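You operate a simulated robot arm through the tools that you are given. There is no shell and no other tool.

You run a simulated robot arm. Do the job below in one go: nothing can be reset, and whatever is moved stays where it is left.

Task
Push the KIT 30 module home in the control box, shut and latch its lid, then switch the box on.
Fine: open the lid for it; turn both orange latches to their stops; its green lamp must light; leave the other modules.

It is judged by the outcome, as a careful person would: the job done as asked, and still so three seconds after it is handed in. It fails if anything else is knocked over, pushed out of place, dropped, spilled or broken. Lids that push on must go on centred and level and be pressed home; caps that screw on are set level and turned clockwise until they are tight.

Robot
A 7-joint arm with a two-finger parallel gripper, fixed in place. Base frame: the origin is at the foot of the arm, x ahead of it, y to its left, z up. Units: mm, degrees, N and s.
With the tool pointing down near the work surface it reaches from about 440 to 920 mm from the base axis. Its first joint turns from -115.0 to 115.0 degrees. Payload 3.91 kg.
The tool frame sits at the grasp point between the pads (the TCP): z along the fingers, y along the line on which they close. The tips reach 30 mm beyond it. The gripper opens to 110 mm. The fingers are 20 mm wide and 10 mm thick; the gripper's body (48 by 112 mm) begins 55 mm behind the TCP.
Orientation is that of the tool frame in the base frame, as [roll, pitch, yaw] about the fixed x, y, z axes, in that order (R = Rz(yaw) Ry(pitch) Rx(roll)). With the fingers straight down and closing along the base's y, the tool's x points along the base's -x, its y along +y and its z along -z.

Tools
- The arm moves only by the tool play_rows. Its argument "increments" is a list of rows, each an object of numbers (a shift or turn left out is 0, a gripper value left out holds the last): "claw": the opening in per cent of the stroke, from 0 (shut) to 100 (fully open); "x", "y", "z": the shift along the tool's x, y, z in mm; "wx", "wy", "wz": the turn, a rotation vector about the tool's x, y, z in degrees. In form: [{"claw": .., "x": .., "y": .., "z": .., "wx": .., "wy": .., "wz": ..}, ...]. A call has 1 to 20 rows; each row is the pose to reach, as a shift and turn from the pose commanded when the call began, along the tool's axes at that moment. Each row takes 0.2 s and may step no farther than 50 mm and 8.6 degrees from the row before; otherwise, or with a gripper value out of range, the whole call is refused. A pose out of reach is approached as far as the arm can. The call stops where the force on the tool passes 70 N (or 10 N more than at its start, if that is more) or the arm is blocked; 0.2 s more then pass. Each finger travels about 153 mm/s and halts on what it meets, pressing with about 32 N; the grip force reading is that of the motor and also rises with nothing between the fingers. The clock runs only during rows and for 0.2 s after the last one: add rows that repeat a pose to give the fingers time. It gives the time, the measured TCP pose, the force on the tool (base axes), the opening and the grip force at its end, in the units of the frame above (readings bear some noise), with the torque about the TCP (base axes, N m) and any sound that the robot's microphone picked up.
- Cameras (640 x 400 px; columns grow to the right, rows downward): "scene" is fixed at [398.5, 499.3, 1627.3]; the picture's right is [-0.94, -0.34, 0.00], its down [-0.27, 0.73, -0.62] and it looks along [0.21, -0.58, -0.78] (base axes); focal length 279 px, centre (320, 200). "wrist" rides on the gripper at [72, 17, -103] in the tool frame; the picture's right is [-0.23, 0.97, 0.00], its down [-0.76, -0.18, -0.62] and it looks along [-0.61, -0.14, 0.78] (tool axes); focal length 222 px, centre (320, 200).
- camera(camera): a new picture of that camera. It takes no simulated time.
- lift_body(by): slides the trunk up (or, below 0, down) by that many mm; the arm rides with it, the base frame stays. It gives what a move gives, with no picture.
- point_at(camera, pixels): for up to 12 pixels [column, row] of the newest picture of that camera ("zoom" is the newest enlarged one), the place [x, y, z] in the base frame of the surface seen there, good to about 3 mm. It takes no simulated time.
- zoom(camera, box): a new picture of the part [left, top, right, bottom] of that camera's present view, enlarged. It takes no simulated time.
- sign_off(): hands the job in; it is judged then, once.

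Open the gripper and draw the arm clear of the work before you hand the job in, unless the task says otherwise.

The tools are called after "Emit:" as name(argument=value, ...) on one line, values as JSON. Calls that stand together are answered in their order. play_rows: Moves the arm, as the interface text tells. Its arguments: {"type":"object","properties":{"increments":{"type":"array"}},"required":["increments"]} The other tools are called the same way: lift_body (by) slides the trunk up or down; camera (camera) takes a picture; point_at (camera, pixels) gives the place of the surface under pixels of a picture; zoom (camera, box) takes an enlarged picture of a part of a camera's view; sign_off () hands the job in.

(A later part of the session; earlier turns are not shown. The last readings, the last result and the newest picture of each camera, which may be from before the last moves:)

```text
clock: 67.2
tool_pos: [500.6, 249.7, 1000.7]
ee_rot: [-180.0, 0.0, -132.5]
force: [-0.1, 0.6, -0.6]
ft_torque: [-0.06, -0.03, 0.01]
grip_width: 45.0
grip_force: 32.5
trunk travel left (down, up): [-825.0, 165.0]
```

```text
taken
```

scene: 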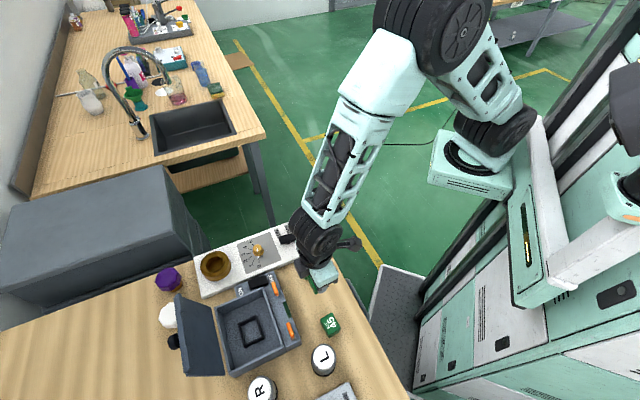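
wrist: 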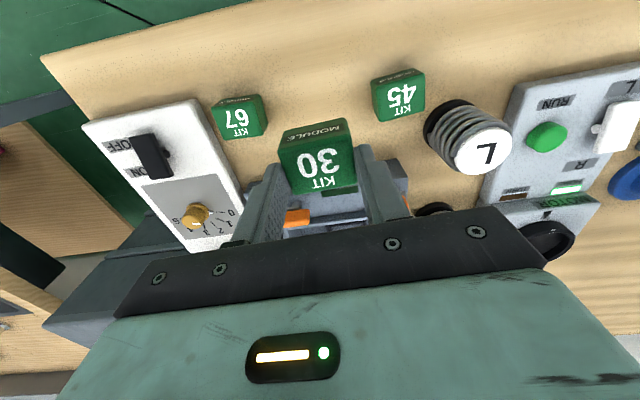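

The module is held. I carry it over the socket at this height and square it with the box.

Emit:
play_rows(increments=[{"x": -20}, {"x": -45, "wz": 0.5}, {"x": -75, "wz": 1}, {"x": -105, "wz": 1.5}, {"x": -135, "wz": 2}, {"x": -160, "wz": 2.5}, {"x": -180, "y": -1, "wz": 2.5}, {"x": -193.3, "y": -1.2, "wz": 2.5}, {"x": -193.3, "y": -1.2, "wz": 2.5}])

Emit:
camera(camera="wrist")

Emit:
camera(camera="scene")

```text
clock: 69.2
tool_pos: [631.1, 391.6, 1001.2]
ee_rot: [180.0, 0.0, -135.0]
force: [-0.2, -0.1, -0.6]
ft_torque: [-0.01, 0.03, -0.04]
grip_width: 45.1
grip_force: 31.8
trunk travel left (down, up): [-825.0, 165.0]
```

```text
taken
```

wrist: 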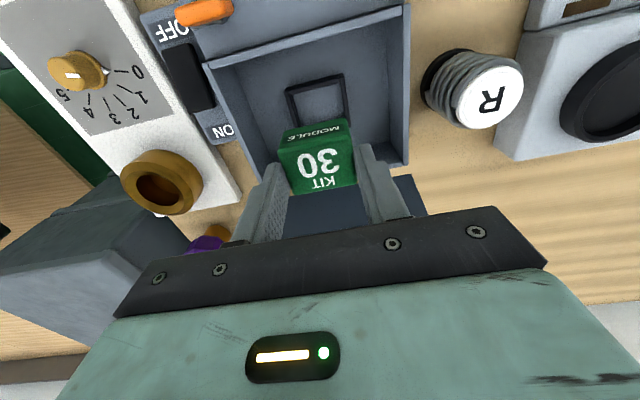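

```text
taken
```

scene: 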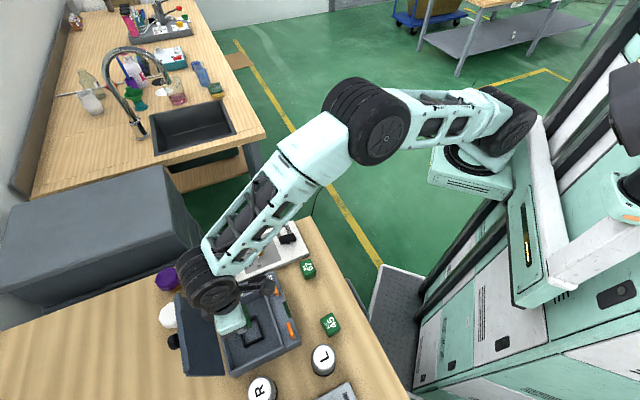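

Before descending, I check that the wrist's wheel will clear the open lid by measuring both.

Emit:
point_at(camera="scene", pixels=[[182, 275], [195, 265], [215, 285], [225, 295], [205, 300], [190, 295], [215, 310], [235, 325], [180, 298], [188, 372], [205, 320], [222, 371]])

Emit:
zoom(camera="scene", box=[150, 240, 310, 390])

```text
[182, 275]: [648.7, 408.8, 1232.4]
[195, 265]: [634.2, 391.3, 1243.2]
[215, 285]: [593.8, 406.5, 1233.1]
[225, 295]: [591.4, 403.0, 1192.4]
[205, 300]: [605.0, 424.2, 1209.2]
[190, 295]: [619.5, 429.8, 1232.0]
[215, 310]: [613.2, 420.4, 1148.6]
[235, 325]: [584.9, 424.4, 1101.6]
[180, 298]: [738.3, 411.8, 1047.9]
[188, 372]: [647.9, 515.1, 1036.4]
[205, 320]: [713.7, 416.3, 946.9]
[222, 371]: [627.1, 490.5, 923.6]
```

```text
2.67 times, centred on (230, 315) of scene
```

zoom: 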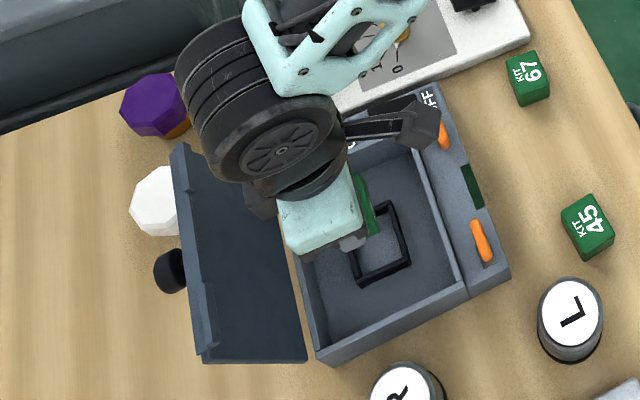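

I check the black part next to the lid at scene (208,317) and then decide the descent.

Emit:
point_at(camera="zoom", pixels=[[255, 205], [250, 195], [262, 212], [285, 240], [310, 185], [355, 240], [375, 215], [365, 190]])

```text
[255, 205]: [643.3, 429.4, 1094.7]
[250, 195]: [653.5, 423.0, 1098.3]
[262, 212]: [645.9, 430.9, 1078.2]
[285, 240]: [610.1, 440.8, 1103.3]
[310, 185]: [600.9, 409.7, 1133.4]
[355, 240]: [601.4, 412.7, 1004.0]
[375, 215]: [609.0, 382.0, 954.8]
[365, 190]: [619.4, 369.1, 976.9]
```

Everything clears the lid by 40 mm or more. I descend 74 mm to hold the module just above the socket rim, then look.

Emit:
play_rows(increments=[{"z": 15}, {"z": 30}, {"z": 45}, {"z": 60}, {"z": 70}, {"z": 74}, {"z": 74}])

Emit:
camera(camera="wrist")

Emit:
zoom(camera="wrist", box=[240, 60, 420, 220])

Emit:
zoom(camera="scene", box=[210, 285, 310, 380])

```text
clock: 70.8
tool_pos: [631.6, 390.9, 926.9]
ee_rot: [180.0, 0.0, -135.0]
force: [0.7, -0.3, -0.3]
ft_torque: [-0.01, 0.02, 0.01]
grip_width: 45.1
grip_force: 31.9
trunk travel left (down, up): [-825.0, 165.0]
```

```text
taken
```

wrist: 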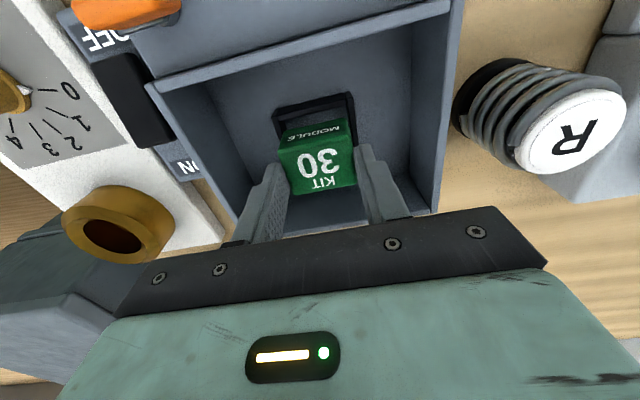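

```text
2.50 times, centred on (330, 140) of wrist
```

zoom: 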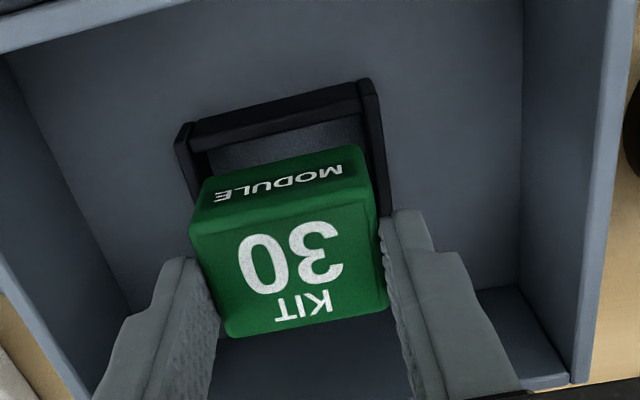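

```text
4.21 times, centred on (260, 332) of scene
```

zoom: 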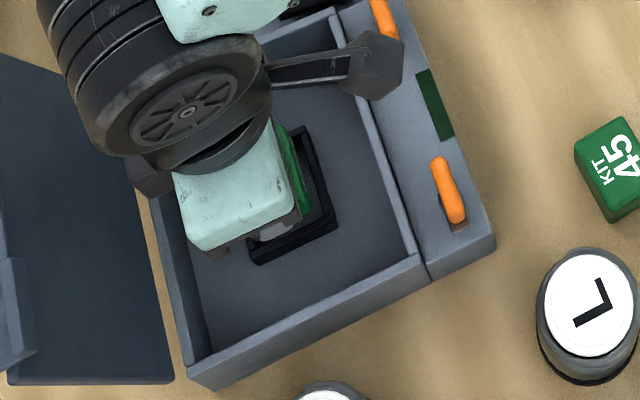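

I measure the module's lower front edge against the socket's bars in the wrist zoom.

Emit:
zoom(camera="wrist", box=[240, 60, 420, 220])

Emit:
point_at(camera="zoom", pixels=[[215, 180], [280, 167], [350, 152], [280, 110], [190, 145], [372, 100], [195, 165], [380, 180], [205, 185], [365, 165], [280, 140], [340, 128]])

```text
2.50 times, centred on (330, 140) of wrist
```

zoom: 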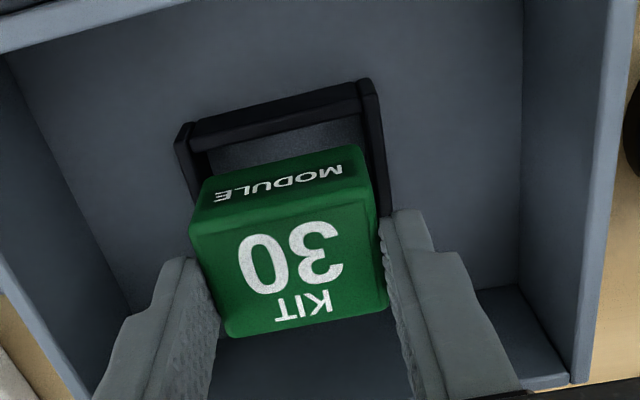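

```text
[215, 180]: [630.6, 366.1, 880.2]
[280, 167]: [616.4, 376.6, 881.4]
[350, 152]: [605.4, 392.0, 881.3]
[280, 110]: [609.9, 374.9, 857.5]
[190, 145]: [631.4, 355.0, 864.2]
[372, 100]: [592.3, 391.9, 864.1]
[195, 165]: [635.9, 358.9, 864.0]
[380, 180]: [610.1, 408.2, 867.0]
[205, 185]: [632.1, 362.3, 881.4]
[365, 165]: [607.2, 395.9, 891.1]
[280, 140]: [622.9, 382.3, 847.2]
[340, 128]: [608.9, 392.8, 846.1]
```

Module and socket are aligned within about 1 mm. I trim and lower it into the mouth, 14 mm first.

Emit:
play_rows(increments=[{"y": 0.8, "z": 3}, {"y": 0.8, "z": 6}, {"y": 0.8, "z": 9}, {"y": 0.8, "z": 12}, {"y": 0.8, "z": 14}, {"y": 0.8, "z": 14}])

```text
clock: 72.2
tool_pos: [630.3, 391.7, 911.9]
ee_rot: [180.0, 0.0, -135.1]
force: [-0.4, -0.3, -1.0]
ft_torque: [0.0, 0.0, 0.0]
grip_width: 44.7
grip_force: 32.0
trunk travel left (down, up): [-825.0, 165.0]
```

No contact force, so it entered the mouth. I lower on, in small steps, to near the floor.

Emit:
play_rows(increments=[{"z": 2}, {"z": 4}, {"z": 6}, {"z": 8}, {"z": 10}, {"z": 12}, {"z": 12}])

Emit:
camera(camera="wrist")

Emit:
zoom(camera="wrist", box=[240, 60, 420, 220])

```text
clock: 73.8
tool_pos: [630.1, 392.1, 901.6]
ee_rot: [-180.0, 0.1, -135.0]
force: [0.3, -0.1, -0.7]
ft_torque: [-0.01, -0.02, 0.01]
grip_width: 45.0
grip_force: 32.0
trunk travel left (down, up): [-825.0, 165.0]
```

```text
taken
```

wrist: 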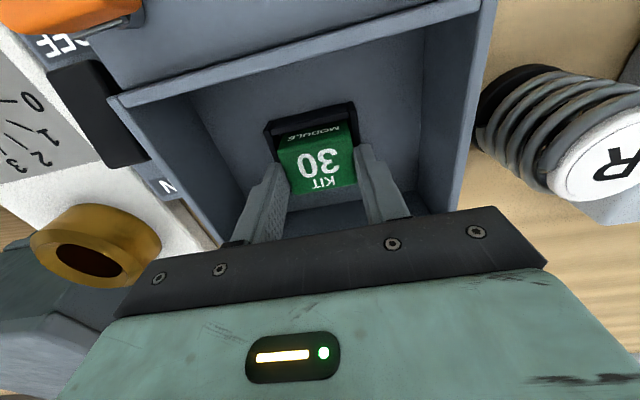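

```text
2.50 times, centred on (330, 140) of wrist
```

zoom: 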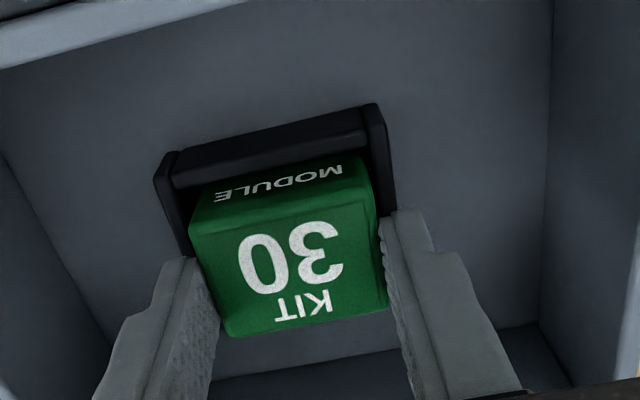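

The module is inside the frame, about 4 mm above the floor. I lower 3 more mm, then release it.

Emit:
play_rows(increments=[{"z": 1}, {"z": 2}, {"z": 3}, {"z": 3}])

```text
clock: 74.8
tool_pos: [629.6, 391.8, 897.6]
ee_rot: [-180.0, 0.1, -135.1]
force: [-1.7, -0.5, 6.1]
ft_torque: [-0.01, 0.1, 0.0]
grip_width: 45.1
grip_force: 32.0
trunk travel left (down, up): [-825.0, 165.0]
```

Light contact with the floor (6 N). I open the fingers and rise above the module.

Emit:
play_rows(increments=[{"claw": 48}, {"claw": 55}, {"claw": 55}, {"z": -15}, {"z": -30}, {"z": -45}, {"z": -45}])

Emit:
zoom(camera="wrist", box=[240, 60, 420, 220])

```text
clock: 76.4
tool_pos: [630.3, 392.0, 942.9]
ee_rot: [-179.9, 0.0, -135.1]
force: [0.0, 0.6, 0.1]
ft_torque: [-0.02, -0.02, -0.01]
grip_width: 60.6
grip_force: 0.0
trunk travel left (down, up): [-825.0, 165.0]
```

```text
2.50 times, centred on (330, 140) of wrist
```

zoom: 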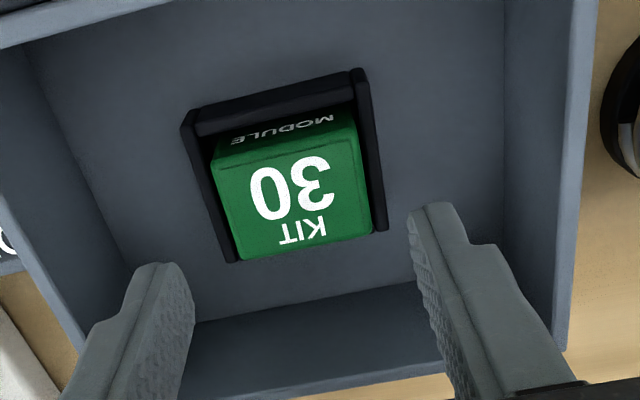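

The module sits in the frame. I measure its top, then press it down with closed fingertips.

Emit:
point_at(camera="zoom", pixels=[[290, 190], [225, 165], [345, 140], [360, 225], [245, 250], [215, 200], [375, 190], [265, 120], [200, 180], [375, 150]])

Emit:
play_rows(increments=[{"claw": 35}, {"claw": 10}, {"claw": 0}, {"claw": 0}, {"claw": 0}])

```text
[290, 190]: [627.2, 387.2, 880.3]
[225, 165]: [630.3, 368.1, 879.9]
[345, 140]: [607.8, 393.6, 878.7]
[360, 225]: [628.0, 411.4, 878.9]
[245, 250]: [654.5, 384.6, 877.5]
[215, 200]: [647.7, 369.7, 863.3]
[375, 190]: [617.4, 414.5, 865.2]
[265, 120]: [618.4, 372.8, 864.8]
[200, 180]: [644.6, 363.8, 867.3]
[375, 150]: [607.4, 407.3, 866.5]
```

```text
clock: 77.6
tool_pos: [630.4, 392.0, 941.5]
ee_rot: [180.0, 0.0, -135.0]
force: [0.8, -0.4, -0.2]
ft_torque: [-0.04, -0.01, 0.02]
grip_width: 0.3
grip_force: 31.9
trunk travel left (down, up): [-825.0, 165.0]
```

The top is at ≈880. I press straight down on its centre in small steps.

Emit:
play_rows(increments=[{"z": 10}, {"z": 20}, {"z": 28}, {"z": 31}, {"z": 32.5}, {"z": 34}, {"z": 35.5}, {"z": 37}, {"z": 37}])

```text
clock: 79.6
tool_pos: [630.5, 392.5, 908.6]
ee_rot: [-180.0, 0.3, -134.9]
force: [-2.7, -7.2, 38.2]
ft_torque: [-0.28, 0.18, 0.02]
grip_width: 0.0
grip_force: 32.4
trunk travel left (down, up): [-825.0, 165.0]
```

At 38 N the top is at ≈878.6, i.e. the module is on the floor. I press a little more to be sure it is home.

Emit:
play_rows(increments=[{"z": 1}, {"z": 2}, {"z": 2.5}, {"z": 2.5}])

```text
clock: 80.6
tool_pos: [631.2, 392.7, 908.3]
ee_rot: [-180.0, 0.5, -135.1]
force: [-4.6, -10.0, 56.2]
ft_torque: [-0.46, 0.31, 0.01]
grip_width: 0.0
grip_force: 32.0
trunk travel left (down, up): [-825.0, 165.0]
```

It does not yield further at 56 N: it is seated. I rise and check it with the camera.

Emit:
play_rows(increments=[{"z": -5}, {"z": -20}, {"z": -40}, {"z": -60}, {"z": -85}, {"z": -85}])

Emit:
camera(camera="wrist")

Emit:
zoom(camera="scene", box=[170, 265, 310, 390])

```text
clock: 82.0
tool_pos: [631.2, 389.9, 987.4]
ee_rot: [180.0, -0.1, -135.1]
force: [0.8, -0.4, 0.5]
ft_torque: [-0.01, 0.01, -0.03]
grip_width: 0.0
grip_force: 32.0
trunk travel left (down, up): [-825.0, 165.0]
```

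```text
taken
```

wrist: 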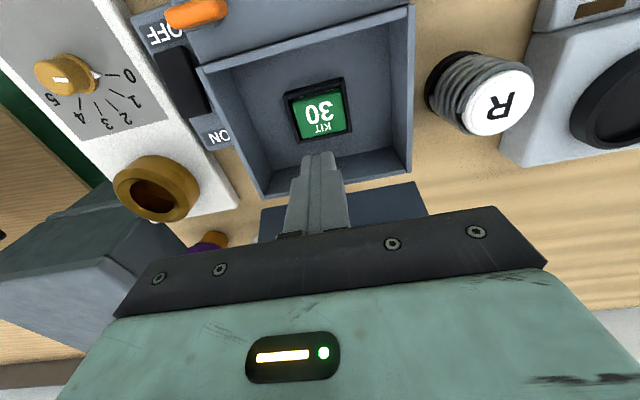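

```text
3.20 times, centred on (240, 328) of scene
```

zoom: 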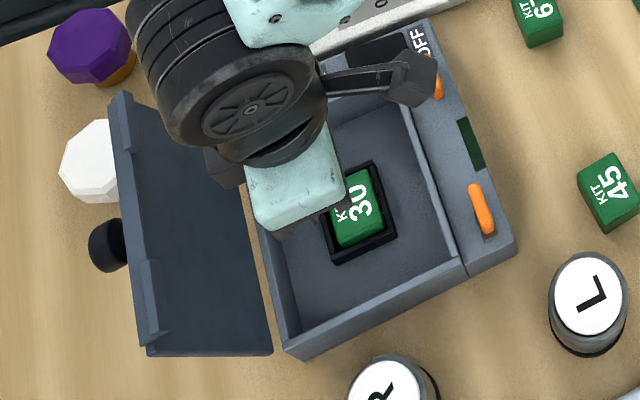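

I verify the module's top height relative to the frame.

Emit:
zoom(camera="wrist", box=[270, 60, 370, 160])

Emit:
point_at(camera="zoom", pixels=[[200, 150], [170, 190], [280, 170], [260, 270], [150, 120], [250, 110], [190, 280], [300, 250], [110, 170], [310, 130], [200, 90], [90, 250]])

```text
4.00 times, centred on (320, 110) of wrist
```

zoom: 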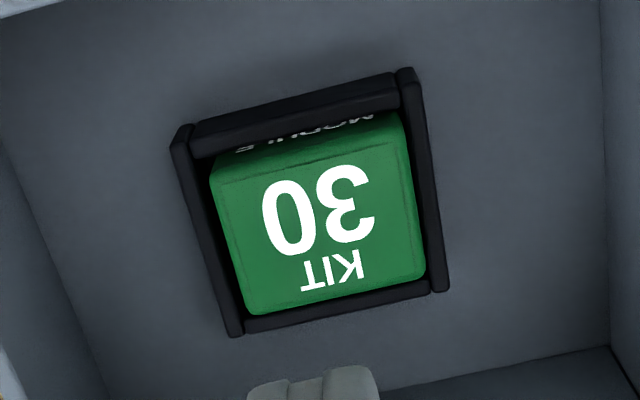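

```text
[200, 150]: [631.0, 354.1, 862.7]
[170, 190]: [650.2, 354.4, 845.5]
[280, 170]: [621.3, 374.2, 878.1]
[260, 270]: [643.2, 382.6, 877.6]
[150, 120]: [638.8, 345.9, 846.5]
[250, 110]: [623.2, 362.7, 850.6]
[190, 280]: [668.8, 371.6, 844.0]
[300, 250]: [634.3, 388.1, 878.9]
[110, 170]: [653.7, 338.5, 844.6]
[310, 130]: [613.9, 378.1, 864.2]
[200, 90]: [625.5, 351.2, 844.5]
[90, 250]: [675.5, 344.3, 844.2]
```

The module is seated flush (top ≈878). Next, the lid: I plan to pinch its upper edge between the fingers (closing across the lid's thickness) and swing it down under control. I measure the lid's upper edge first.

Emit:
zoom(camera="scene", box=[165, 285, 245, 385])

Emit:
point_at(camera="zoom", pixels=[[90, 140], [95, 180], [100, 220], [105, 260], [80, 140], [85, 180], [90, 220], [75, 90], [200, 200], [120, 330], [60, 230], [110, 180]])

```text
4.00 times, centred on (205, 335) of scene
```

zoom: 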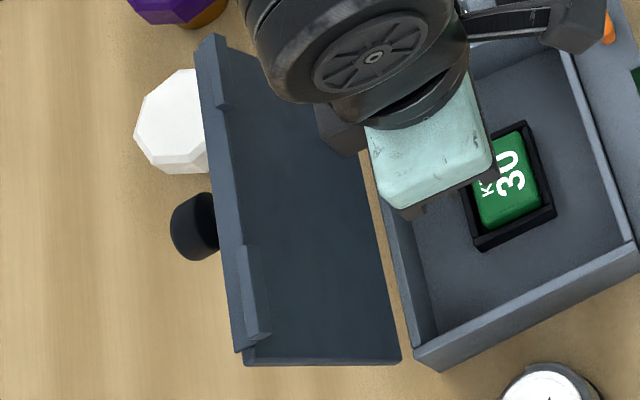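

```text
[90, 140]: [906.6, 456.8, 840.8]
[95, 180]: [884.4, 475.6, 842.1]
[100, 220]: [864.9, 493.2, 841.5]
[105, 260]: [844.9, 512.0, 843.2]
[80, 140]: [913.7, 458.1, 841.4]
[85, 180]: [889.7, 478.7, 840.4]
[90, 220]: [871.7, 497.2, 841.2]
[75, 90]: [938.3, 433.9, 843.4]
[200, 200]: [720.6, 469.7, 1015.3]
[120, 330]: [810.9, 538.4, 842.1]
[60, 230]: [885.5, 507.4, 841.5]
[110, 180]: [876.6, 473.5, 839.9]
```

I query the edge strip itself, at about zoom x 205–240.

Emit:
point_at(camera="zoom", pixels=[[214, 140], [219, 170], [224, 200], [229, 230], [226, 140], [231, 170], [236, 200], [240, 230], [222, 155], [228, 195], [260, 180], [195, 225]])

```text
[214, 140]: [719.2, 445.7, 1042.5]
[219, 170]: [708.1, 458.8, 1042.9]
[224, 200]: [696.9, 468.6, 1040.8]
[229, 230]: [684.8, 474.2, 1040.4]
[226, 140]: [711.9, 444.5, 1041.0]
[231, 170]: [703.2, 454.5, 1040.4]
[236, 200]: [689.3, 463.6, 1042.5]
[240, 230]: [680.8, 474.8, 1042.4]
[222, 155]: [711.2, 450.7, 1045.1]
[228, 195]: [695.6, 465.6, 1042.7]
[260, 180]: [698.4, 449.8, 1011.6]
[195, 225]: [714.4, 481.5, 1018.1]
```

The lid's upper edge is at v≈815–825, z≈1042, knob head below z≈1022. I rise, back off a little, and turn the tool 90° so the fingers close across the lid (opening about 33 mm).

Emit:
play_rows(increments=[{"x": 8, "z": -30}, {"x": 16, "z": -60}, {"x": 24, "z": -90, "wz": 8}, {"x": 30, "z": -110, "wz": 16}, {"x": 30, "z": -110, "wz": 24}, {"x": 30, "z": -110, "wz": 32}, {"x": 30, "z": -110, "wz": 40}, {"x": 30, "z": -110, "wz": 48}, {"x": 30, "z": -110, "wz": 56}, {"x": 30, "z": -110, "wz": 64}, {"x": 30, "z": -110, "wz": 72}, {"x": 30, "z": -110, "wz": 80}, {"x": 30, "z": -110, "wz": 85}, {"x": 30, "z": -110, "wz": 90, "claw": 30}, {"x": 30, "z": -110, "wz": 90}])

Emit:
camera(camera="scene")

Emit:
camera(camera="wrist")

```text
clock: 85.2
tool_pos: [609.0, 370.3, 1097.7]
ee_rot: [-180.0, -0.1, 134.9]
force: [-0.6, -0.6, 0.0]
ft_torque: [-0.01, -0.01, 0.01]
grip_width: 32.7
grip_force: 0.0
trunk travel left (down, up): [-825.0, 165.0]
```

```text
taken
```

scene: 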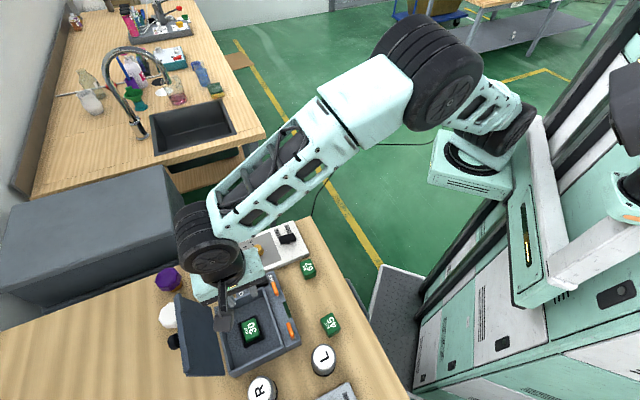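

```text
taken
```

wrist: 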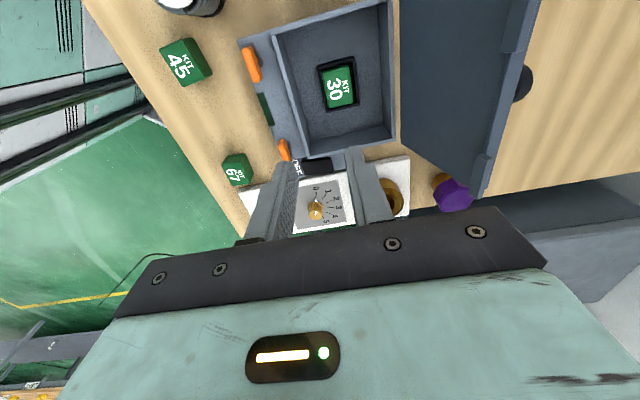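

The tool now closes along v. I tilt it 25° toward the hinge side and move above the lid's edge.

Emit:
play_rows(increments=[{"x": 3, "y": 15, "z": -8, "wx": -4}, {"x": 6, "y": 32, "z": -14, "wx": -9}, {"x": 9, "y": 50, "z": -19.3, "wx": -14}, {"x": 12, "y": 68, "z": -19.3, "wx": -19}, {"x": 14, "y": 86, "z": -19.3, "wx": -22}, {"x": 15.8, "y": 104, "z": -19.3, "wx": -25}, {"x": 15.8, "y": 116.5, "z": -19.3, "wx": -25}, {"x": 15.8, "y": 116.5, "z": -19.3, "wx": -25}])

Emit:
camera(camera="wrist")

Emit:
camera(camera="scene")

```text
clock: 87.0
tool_pos: [680.5, 464.0, 1117.9]
ee_rot: [154.9, 0.0, 135.0]
force: [0.0, -0.1, 0.0]
ft_torque: [-0.02, 0.0, -0.04]
grip_width: 33.0
grip_force: 0.1
trunk travel left (down, up): [-825.0, 165.0]
```

```text
taken
```

wrist: 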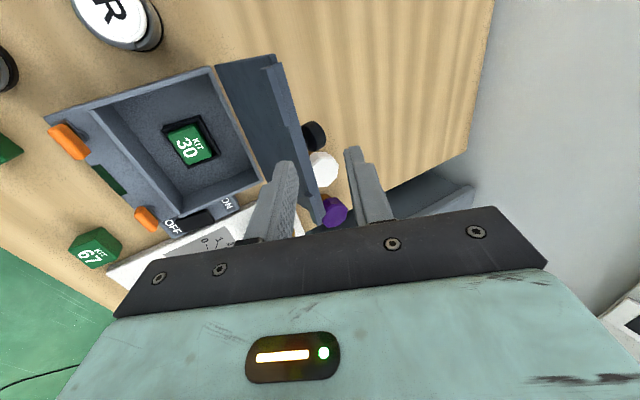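

```text
taken
```

scene: 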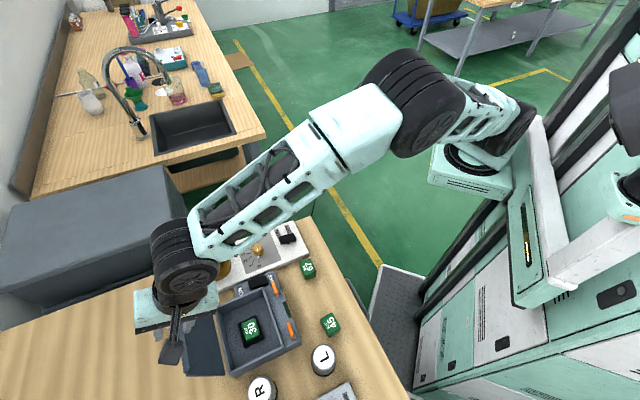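

The lid's edge runs between the two fingers in the view. I descend 45 mm vertically and look again.

Emit:
play_rows(increments=[{"y": -6.3, "z": 13.6}, {"y": -12.7, "z": 27.2}, {"y": -19, "z": 40.8}, {"y": -19, "z": 40.8}])

Emit:
camera(camera="wrist")

Emit:
zoom(camera="scene", box=[130, 260, 270, 385])

```text
clock: 88.0
tool_pos: [680.1, 463.2, 1072.7]
ee_rot: [155.0, 0.0, 135.1]
force: [-0.4, -0.1, -0.8]
ft_torque: [0.01, -0.02, 0.03]
grip_width: 32.9
grip_force: 0.1
trunk travel left (down, up): [-825.0, 165.0]
```

```text
taken
```

wrist: 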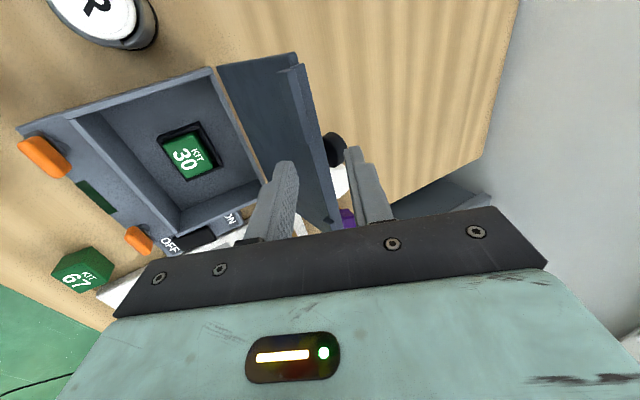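

```text
3.20 times, centred on (200, 322) of scene
```

zoom: 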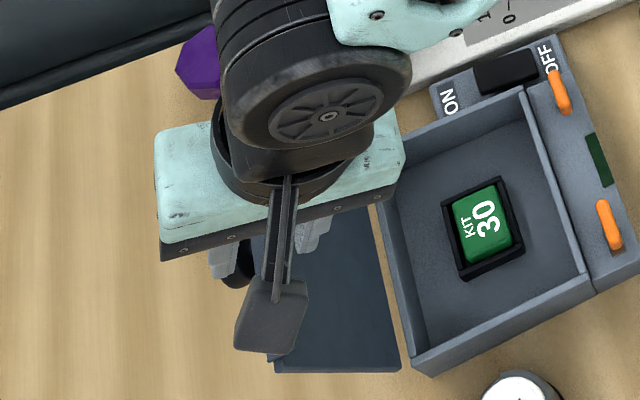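

The fingers straddle the lid's edge. I lower 20 mm more so the rear finger hooks about 10 mm below the edge.

Emit:
play_rows(increments=[{"y": -4.2, "z": 9}, {"y": -8.5, "z": 18.1}, {"y": -8.5, "z": 18.1}])

Emit:
zoom(camera="wrist", box=[220, 40, 420, 240])

```text
clock: 88.8
tool_pos: [680.4, 464.2, 1053.5]
ee_rot: [155.0, 0.0, 135.0]
force: [-0.6, -0.2, 0.2]
ft_torque: [0.0, 0.02, 0.02]
grip_width: 32.7
grip_force: 0.1
trunk travel left (down, up): [-825.0, 165.0]
```

```text
2.00 times, centred on (320, 140) of wrist
```

zoom: 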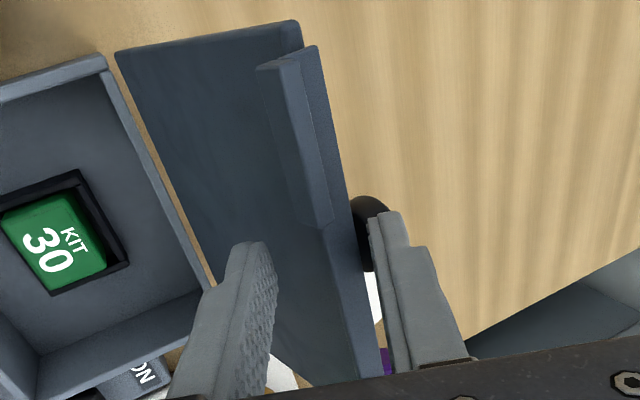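

The lid edge lies between the fingers with the rear finger above the knob. I now draw the lid forward along its arc, first to about 85°.

Emit:
play_rows(increments=[{"y": -2.5, "z": -4}, {"y": -5, "z": -7.9}, {"y": -10, "z": -11.2}, {"y": -15.1, "z": -14.4}, {"y": -20.4, "z": -17.1}, {"y": -25.7, "z": -19.8}, {"y": -31.2, "z": -22.2}, {"y": -36.7, "z": -24.4}, {"y": -36.7, "z": -24.4}])

Emit:
camera(camera="wrist")

Emit:
camera(camera="scene")

```text
clock: 90.8
tool_pos: [649.6, 432.6, 1058.6]
ee_rot: [155.0, 0.1, 135.0]
force: [0.4, -0.6, 0.2]
ft_torque: [0.02, 0.03, -0.01]
grip_width: 33.2
grip_force: 0.0
trunk travel left (down, up): [-825.0, 165.0]
```

```text
taken
```

wrist: 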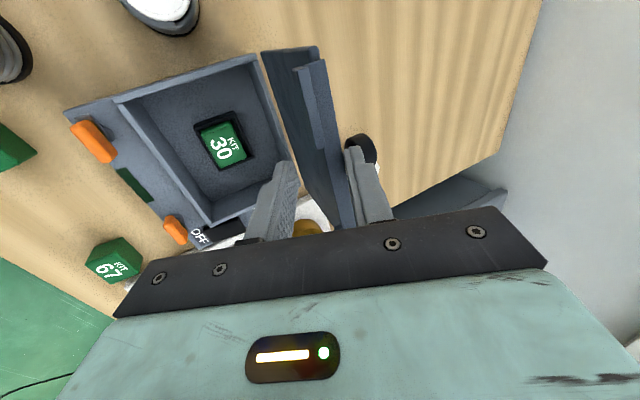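

```text
taken
```

scene: 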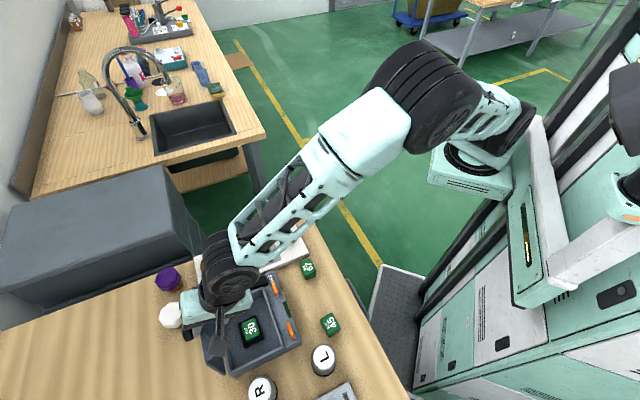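

The lid follows the rear finger. I continue along the arc to about 65°, where the lid will lean on the front finger.

Emit:
play_rows(increments=[{"y": -5.7, "z": -1.9}, {"y": -11.5, "z": -3.6}, {"y": -17.3, "z": -5}, {"y": -23.2, "z": -6.2}, {"y": -29.1, "z": -7}, {"y": -35, "z": -7.7}, {"y": -41, "z": -8.1}, {"y": -46.9, "z": -8.3}, {"y": -46.9, "z": -8.3}])

Emit:
camera(camera="wrist")

Emit:
zoom(camera="scene", box=[150, 250, 310, 390])

```text
clock: 92.8
tool_pos: [616.5, 400.0, 1047.0]
ee_rot: [155.0, 0.0, 135.0]
force: [-0.5, -0.7, -0.1]
ft_torque: [-0.03, 0.03, 0.04]
grip_width: 33.4
grip_force: 0.1
trunk travel left (down, up): [-825.0, 165.0]
```

```text
taken
```

wrist: 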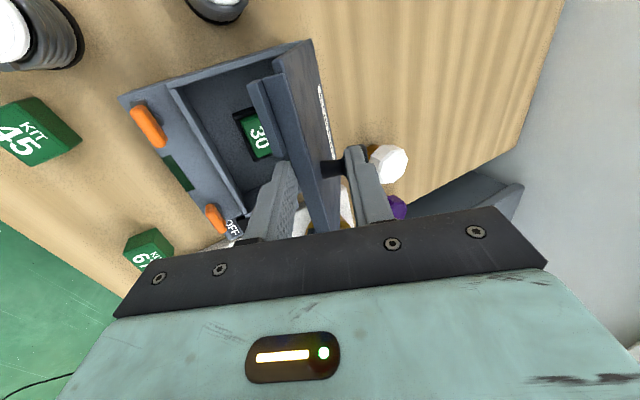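

```text
2.86 times, centred on (230, 320) of scene
```

zoom: 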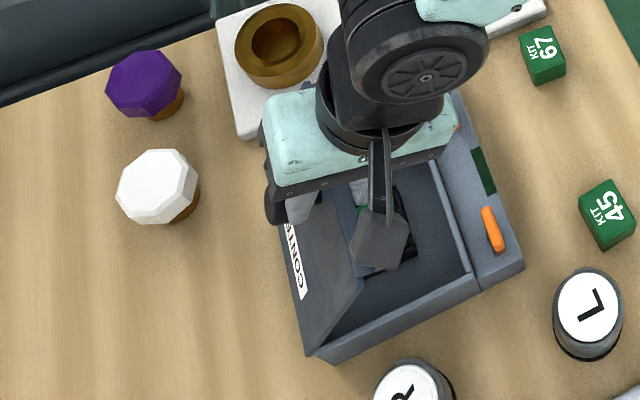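

The lid leans on the front finger. I measure its angle from the outer face before lowering further.

Emit:
point_at(camera="zoom", pixels=[[295, 250], [320, 300], [345, 270], [330, 240], [310, 330], [350, 285], [300, 230], [318, 215]])

Emit:
zoom(camera="wrist", box=[230, 60, 410, 240])

```text
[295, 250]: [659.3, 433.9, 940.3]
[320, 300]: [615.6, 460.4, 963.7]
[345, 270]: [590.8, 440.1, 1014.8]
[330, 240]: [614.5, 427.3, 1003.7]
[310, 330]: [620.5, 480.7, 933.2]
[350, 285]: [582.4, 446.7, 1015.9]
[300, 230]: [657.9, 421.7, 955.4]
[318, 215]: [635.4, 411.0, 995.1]
```

```text
2.22 times, centred on (320, 150) of wrist
```

zoom: 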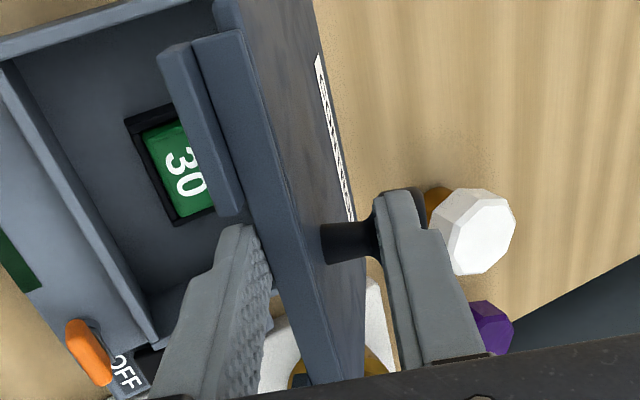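

The lid is at about 58°, resting on the front finger. I lower it with the tool turning along, in 2.5° steps, first 20°.

Emit:
play_rows(increments=[{"y": -6.6, "z": 0, "wx": -2.5}, {"y": -13.2, "z": 0.4, "wx": -5}, {"y": -19.7, "z": 1.2, "wx": -7.5}, {"y": -26.3, "z": 2.2, "wx": -10}, {"y": -32.8, "z": 3.6, "wx": -12.5}, {"y": -39.3, "z": 5.2, "wx": -15}, {"y": -45.6, "z": 7, "wx": -17.5}, {"y": -51.9, "z": 9.2, "wx": -20}, {"y": -51.9, "z": 9.2, "wx": -20}])

Emit:
camera(camera="wrist")

Emit:
camera(camera="scene")

```text
clock: 94.8
tool_pos: [587.0, 370.3, 1015.3]
ee_rot: [134.9, -0.1, 134.9]
force: [0.0, -0.9, -0.9]
ft_torque: [-0.01, 0.04, 0.0]
grip_width: 33.5
grip_force: 0.6
trunk travel left (down, up): [-825.0, 165.0]
```

```text
taken
```

wrist: 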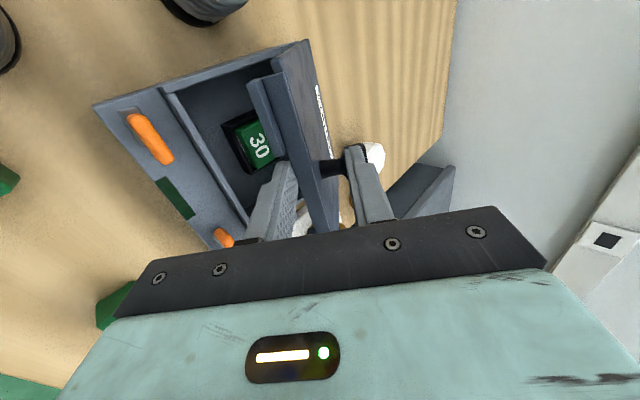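

```text
taken
```

scene: 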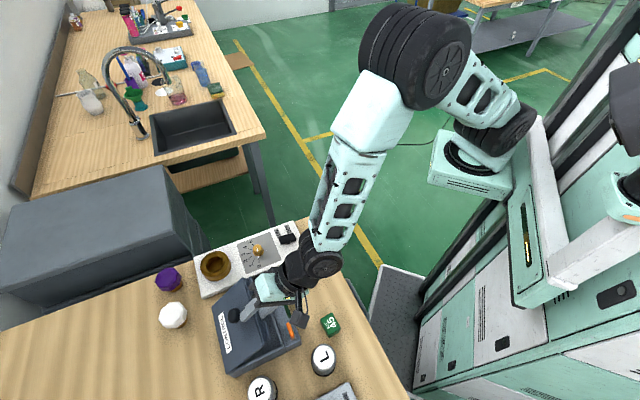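

Smooth; the lid is near 38°. I lower it another 20°.

Emit:
play_rows(increments=[{"y": -6.6, "z": 0, "wx": -2.5}, {"y": -13.2, "z": 0.4, "wx": -5}, {"y": -19.7, "z": 1.2, "wx": -7.5}, {"y": -26.3, "z": 2.2, "wx": -10}, {"y": -32.8, "z": 3.6, "wx": -12.5}, {"y": -39.3, "z": 5.2, "wx": -15}, {"y": -45.6, "z": 7, "wx": -17.5}, {"y": -51.9, "z": 9.2, "wx": -20}, {"y": -51.9, "z": 9.2, "wx": -20}])

Emit:
camera(camera="wrist")

Emit:
zoom(camera="scene", box=[190, 240, 370, 390])

```text
clock: 96.8
tool_pos: [566.4, 348.6, 974.0]
ee_rot: [115.0, 0.0, 135.0]
force: [0.0, -0.9, -2.1]
ft_torque: [-0.02, 0.02, -0.05]
grip_width: 33.4
grip_force: 0.4
trunk travel left (down, up): [-825.0, 165.0]
```

```text
taken
```

wrist: 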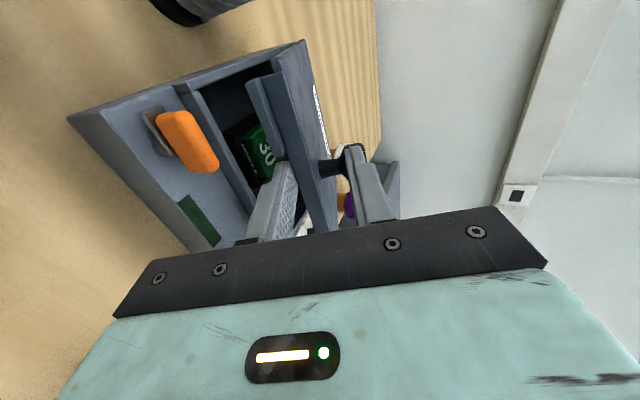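

```text
2.67 times, centred on (280, 315) of scene
```

zoom: 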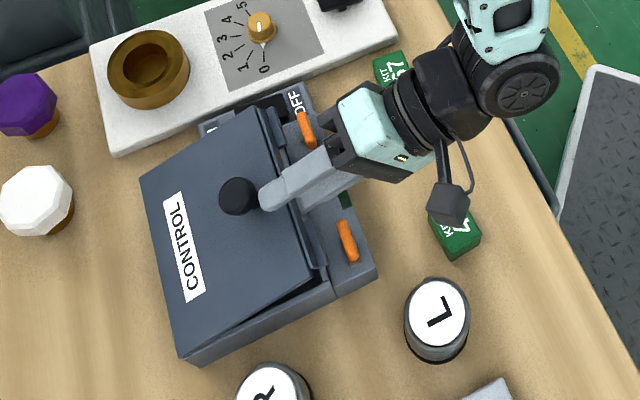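

The lid is at about 18°. Before going lower I check the heights of the wrist parts above the modules.

Emit:
point_at(camera="zoom", pixels=[[515, 95], [450, 205], [375, 140], [400, 175], [440, 90], [480, 60], [545, 85], [460, 215], [395, 70], [455, 240], [240, 200], [200, 190]])

```text
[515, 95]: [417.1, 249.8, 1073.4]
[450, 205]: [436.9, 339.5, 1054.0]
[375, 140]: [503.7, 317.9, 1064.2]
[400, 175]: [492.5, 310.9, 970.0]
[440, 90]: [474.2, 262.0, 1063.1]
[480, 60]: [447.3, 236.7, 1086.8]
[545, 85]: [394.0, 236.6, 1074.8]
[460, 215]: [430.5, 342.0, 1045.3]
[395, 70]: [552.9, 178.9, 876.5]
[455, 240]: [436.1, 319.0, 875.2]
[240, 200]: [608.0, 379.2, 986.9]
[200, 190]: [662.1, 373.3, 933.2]
```

Wrist parts are well clear. The rear finger is close to the knob, so I open the gripper to 60 mm – that also lowers the lid a little on the front finger.

Emit:
play_rows(increments=[{"claw": 35}, {"claw": 40}, {"claw": 45}, {"claw": 50}, {"claw": 55}, {"claw": 55}])

Emit:
zoom(camera="wrist", box=[60, 20, 460, 250])

Emit:
zoom(camera="scene", box=[200, 260, 320, 380])

```text
clock: 98.2
tool_pos: [566.3, 349.7, 974.0]
ee_rot: [115.0, 0.0, 134.9]
force: [-0.9, -0.6, -1.8]
ft_torque: [-0.02, 0.03, 0.0]
grip_width: 60.9
grip_force: 0.3
trunk travel left (down, up): [-825.0, 165.0]
```

```text
1.60 times, centred on (260, 135) of wrist
```

zoom: 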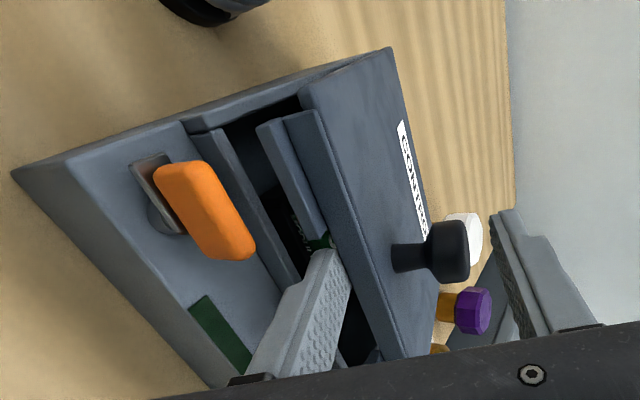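

```text
3.33 times, centred on (260, 320) of scene
```

zoom: 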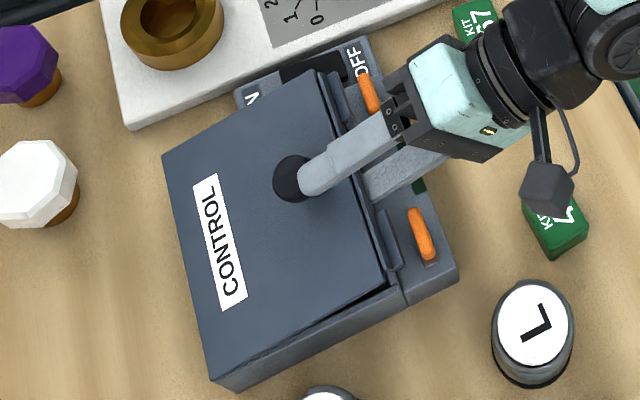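

The lid rests on the front finger at about 12°. I lower the tool 17 mm straight down.

Emit:
play_rows(increments=[{"y": -4, "z": 1.8}, {"y": -8, "z": 3.7}, {"y": -12, "z": 5.5}, {"y": -15.4, "z": 7.2}, {"y": -15.4, "z": 7.2}])

Emit:
zoom(camera="wrist", box=[60, 20, 460, 250])

```text
clock: 99.4
tool_pos: [564.7, 348.8, 956.4]
ee_rot: [115.0, 0.0, 135.0]
force: [0.6, 0.1, -1.3]
ft_torque: [-0.06, -0.01, 0.02]
grip_width: 61.2
grip_force: 0.5
trunk travel left (down, up): [-825.0, 165.0]
```

```text
1.60 times, centred on (260, 135) of wrist
```

zoom: 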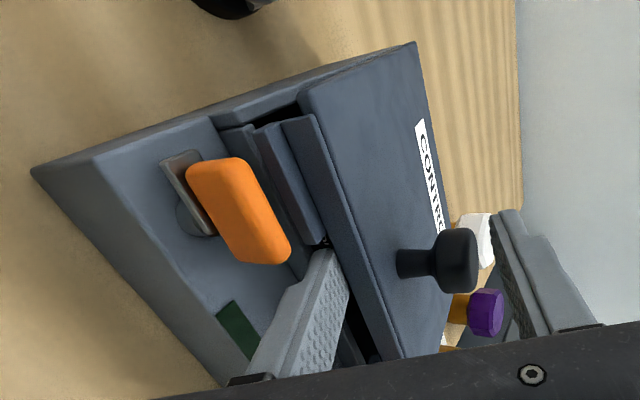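

The lid is nearly down. I slide the fingers straight back out so it settles shut.

Emit:
play_rows(increments=[{"y": -3, "z": -6.8}, {"y": -6.3, "z": -13.6}, {"y": -9.5, "z": -20.4}, {"y": -12.7, "z": -27.2}, {"y": -14.8, "z": -31.7}, {"y": -14.8, "z": -31.7}])

Emit:
zoom(camera="wrist", box=[60, 0, 460, 250])

Emit:
zoom(camera="scene", box=[200, 260, 340, 380])

```text
clock: 100.8
tool_pos: [540.0, 324.8, 956.2]
ee_rot: [115.1, 0.0, 135.0]
force: [-0.2, 0.8, 0.1]
ft_torque: [-0.03, -0.01, -0.02]
grip_width: 60.5
grip_force: 0.0
trunk travel left (down, up): [-825.0, 165.0]
```

```text
1.60 times, centred on (260, 125) of wrist
```

zoom: 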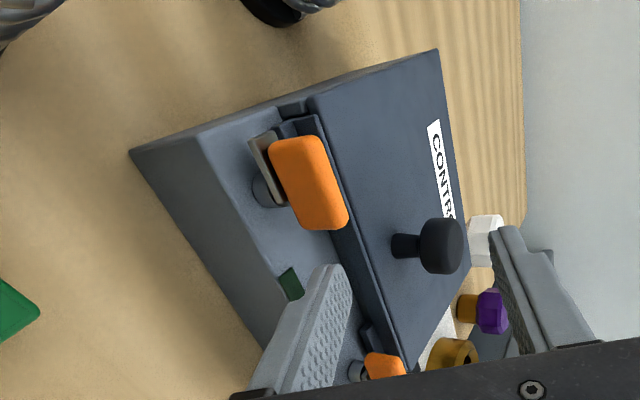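

```text
3.33 times, centred on (270, 320) of scene
```

zoom: 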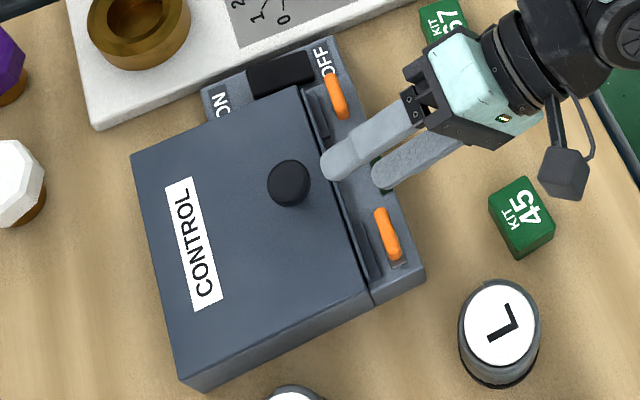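

The lid is shut. I lift away and bring the tool upright above the deck for a good look at the latches.

Emit:
play_rows(increments=[{"y": 12, "z": -8, "wx": 4}, {"x": -2, "y": 26, "z": -16, "wx": 10}, {"x": -4, "y": 40, "z": -24, "wx": 17}, {"x": -6, "y": 54, "z": -32, "wx": 24}, {"x": -8, "y": 68, "z": -40, "wx": 31}, {"x": -10, "y": 80, "z": -48, "wx": 38}, {"x": -13, "y": 90, "z": -54, "wx": 45}, {"x": -16, "y": 100, "z": -60, "wx": 53}, {"x": -18, "y": 107.7, "z": -62.4, "wx": 60}, {"x": -18, "y": 107.7, "z": -62.4, "wx": 65}, {"x": -18, "y": 107.7, "z": -62.4, "wx": 65}])

Emit:
camera(camera="wrist")

Emit:
camera(camera="scene")

```text
clock: 103.2
tool_pos: [546.4, 303.0, 1080.8]
ee_rot: [-179.8, 0.0, 135.0]
force: [-0.4, 1.2, -0.1]
ft_torque: [-0.01, -0.01, 0.05]
grip_width: 60.4
grip_force: 0.0
out of reach, approached as far as the arm can: row 7
trunk travel left (down, up): [-825.0, 165.0]
```

```text
taken
```

wrist: 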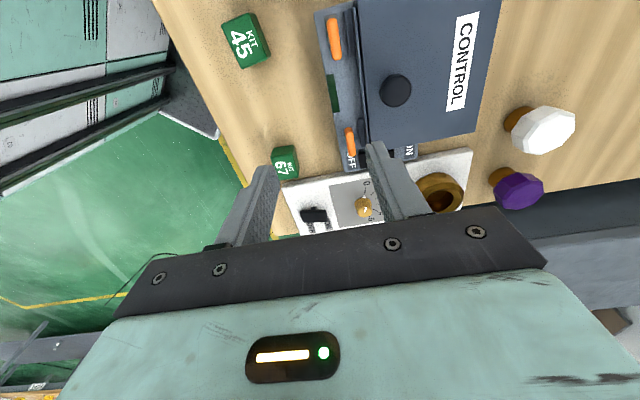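

```text
taken
```

scene: 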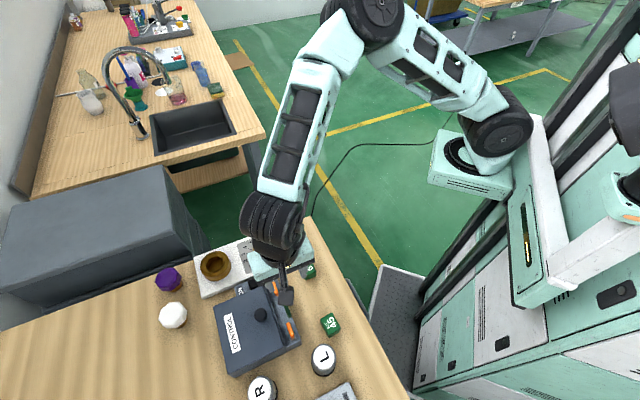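

The tool is upright. I zoom on the deck to check the lid is fully down and to locate the latches precisely.

Emit:
zoom(camera="wrist", box=[300, 0, 420, 180])

Emit:
zoom(camera="scene", box=[250, 270, 310, 350])

```text
2.22 times, centred on (360, 90) of wrist
```

zoom: 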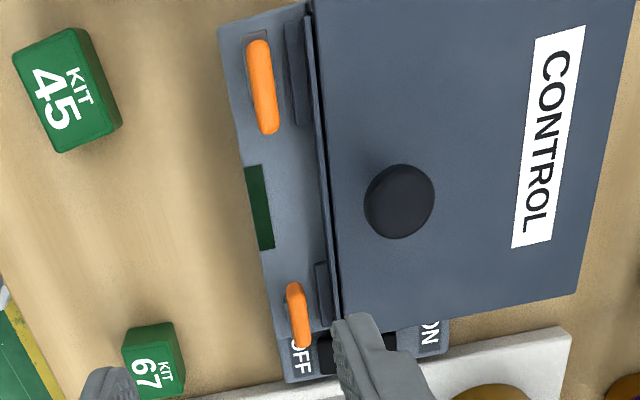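

```text
5.00 times, centred on (280, 310) of scene
```

zoom: 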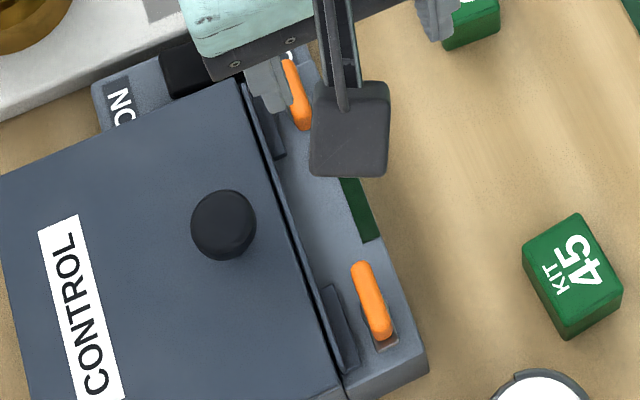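

I measure both handles' ends and edges.

Emit:
point_at(camera="zoom", pixels=[[362, 268], [367, 285], [373, 305], [379, 325], [384, 335], [368, 300], [378, 298], [386, 343], [335, 330], [320, 230], [290, 100], [230, 330]])

Emit:
zoom(camera="wrist", box=[300, 0, 420, 180])

Emit:
point_at(camera="zoom", pixels=[[258, 45], [262, 85], [268, 128], [254, 88], [272, 85], [294, 288], [298, 315], [303, 345], [290, 318], [306, 312], [262, 35], [320, 150]])

```text
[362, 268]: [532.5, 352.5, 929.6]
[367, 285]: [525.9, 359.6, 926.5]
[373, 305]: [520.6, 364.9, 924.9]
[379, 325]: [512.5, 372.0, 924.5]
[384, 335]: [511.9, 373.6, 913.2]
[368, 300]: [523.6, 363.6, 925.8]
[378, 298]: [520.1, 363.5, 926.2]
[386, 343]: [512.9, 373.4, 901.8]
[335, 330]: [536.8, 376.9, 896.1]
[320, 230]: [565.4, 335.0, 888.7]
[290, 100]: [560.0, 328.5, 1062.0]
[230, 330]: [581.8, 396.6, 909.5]
```

```text
2.22 times, centred on (360, 90) of wrist
```

zoom: 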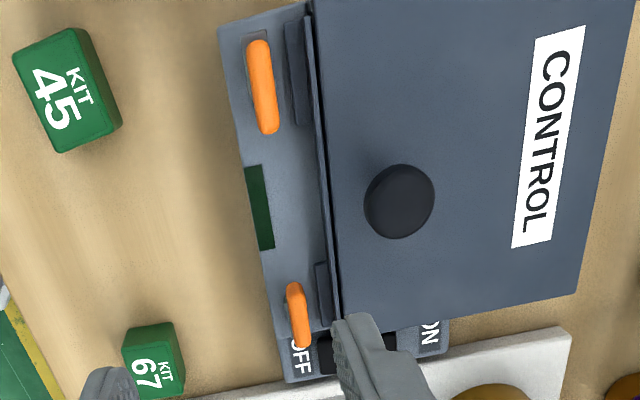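

```text
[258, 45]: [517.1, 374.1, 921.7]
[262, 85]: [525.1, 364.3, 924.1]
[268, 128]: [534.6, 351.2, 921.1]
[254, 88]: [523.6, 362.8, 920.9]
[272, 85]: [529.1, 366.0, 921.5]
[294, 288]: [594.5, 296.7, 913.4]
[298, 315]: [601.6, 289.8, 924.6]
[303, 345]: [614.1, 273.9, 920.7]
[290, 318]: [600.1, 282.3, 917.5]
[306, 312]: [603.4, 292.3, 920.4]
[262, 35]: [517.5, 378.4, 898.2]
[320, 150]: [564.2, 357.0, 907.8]
```

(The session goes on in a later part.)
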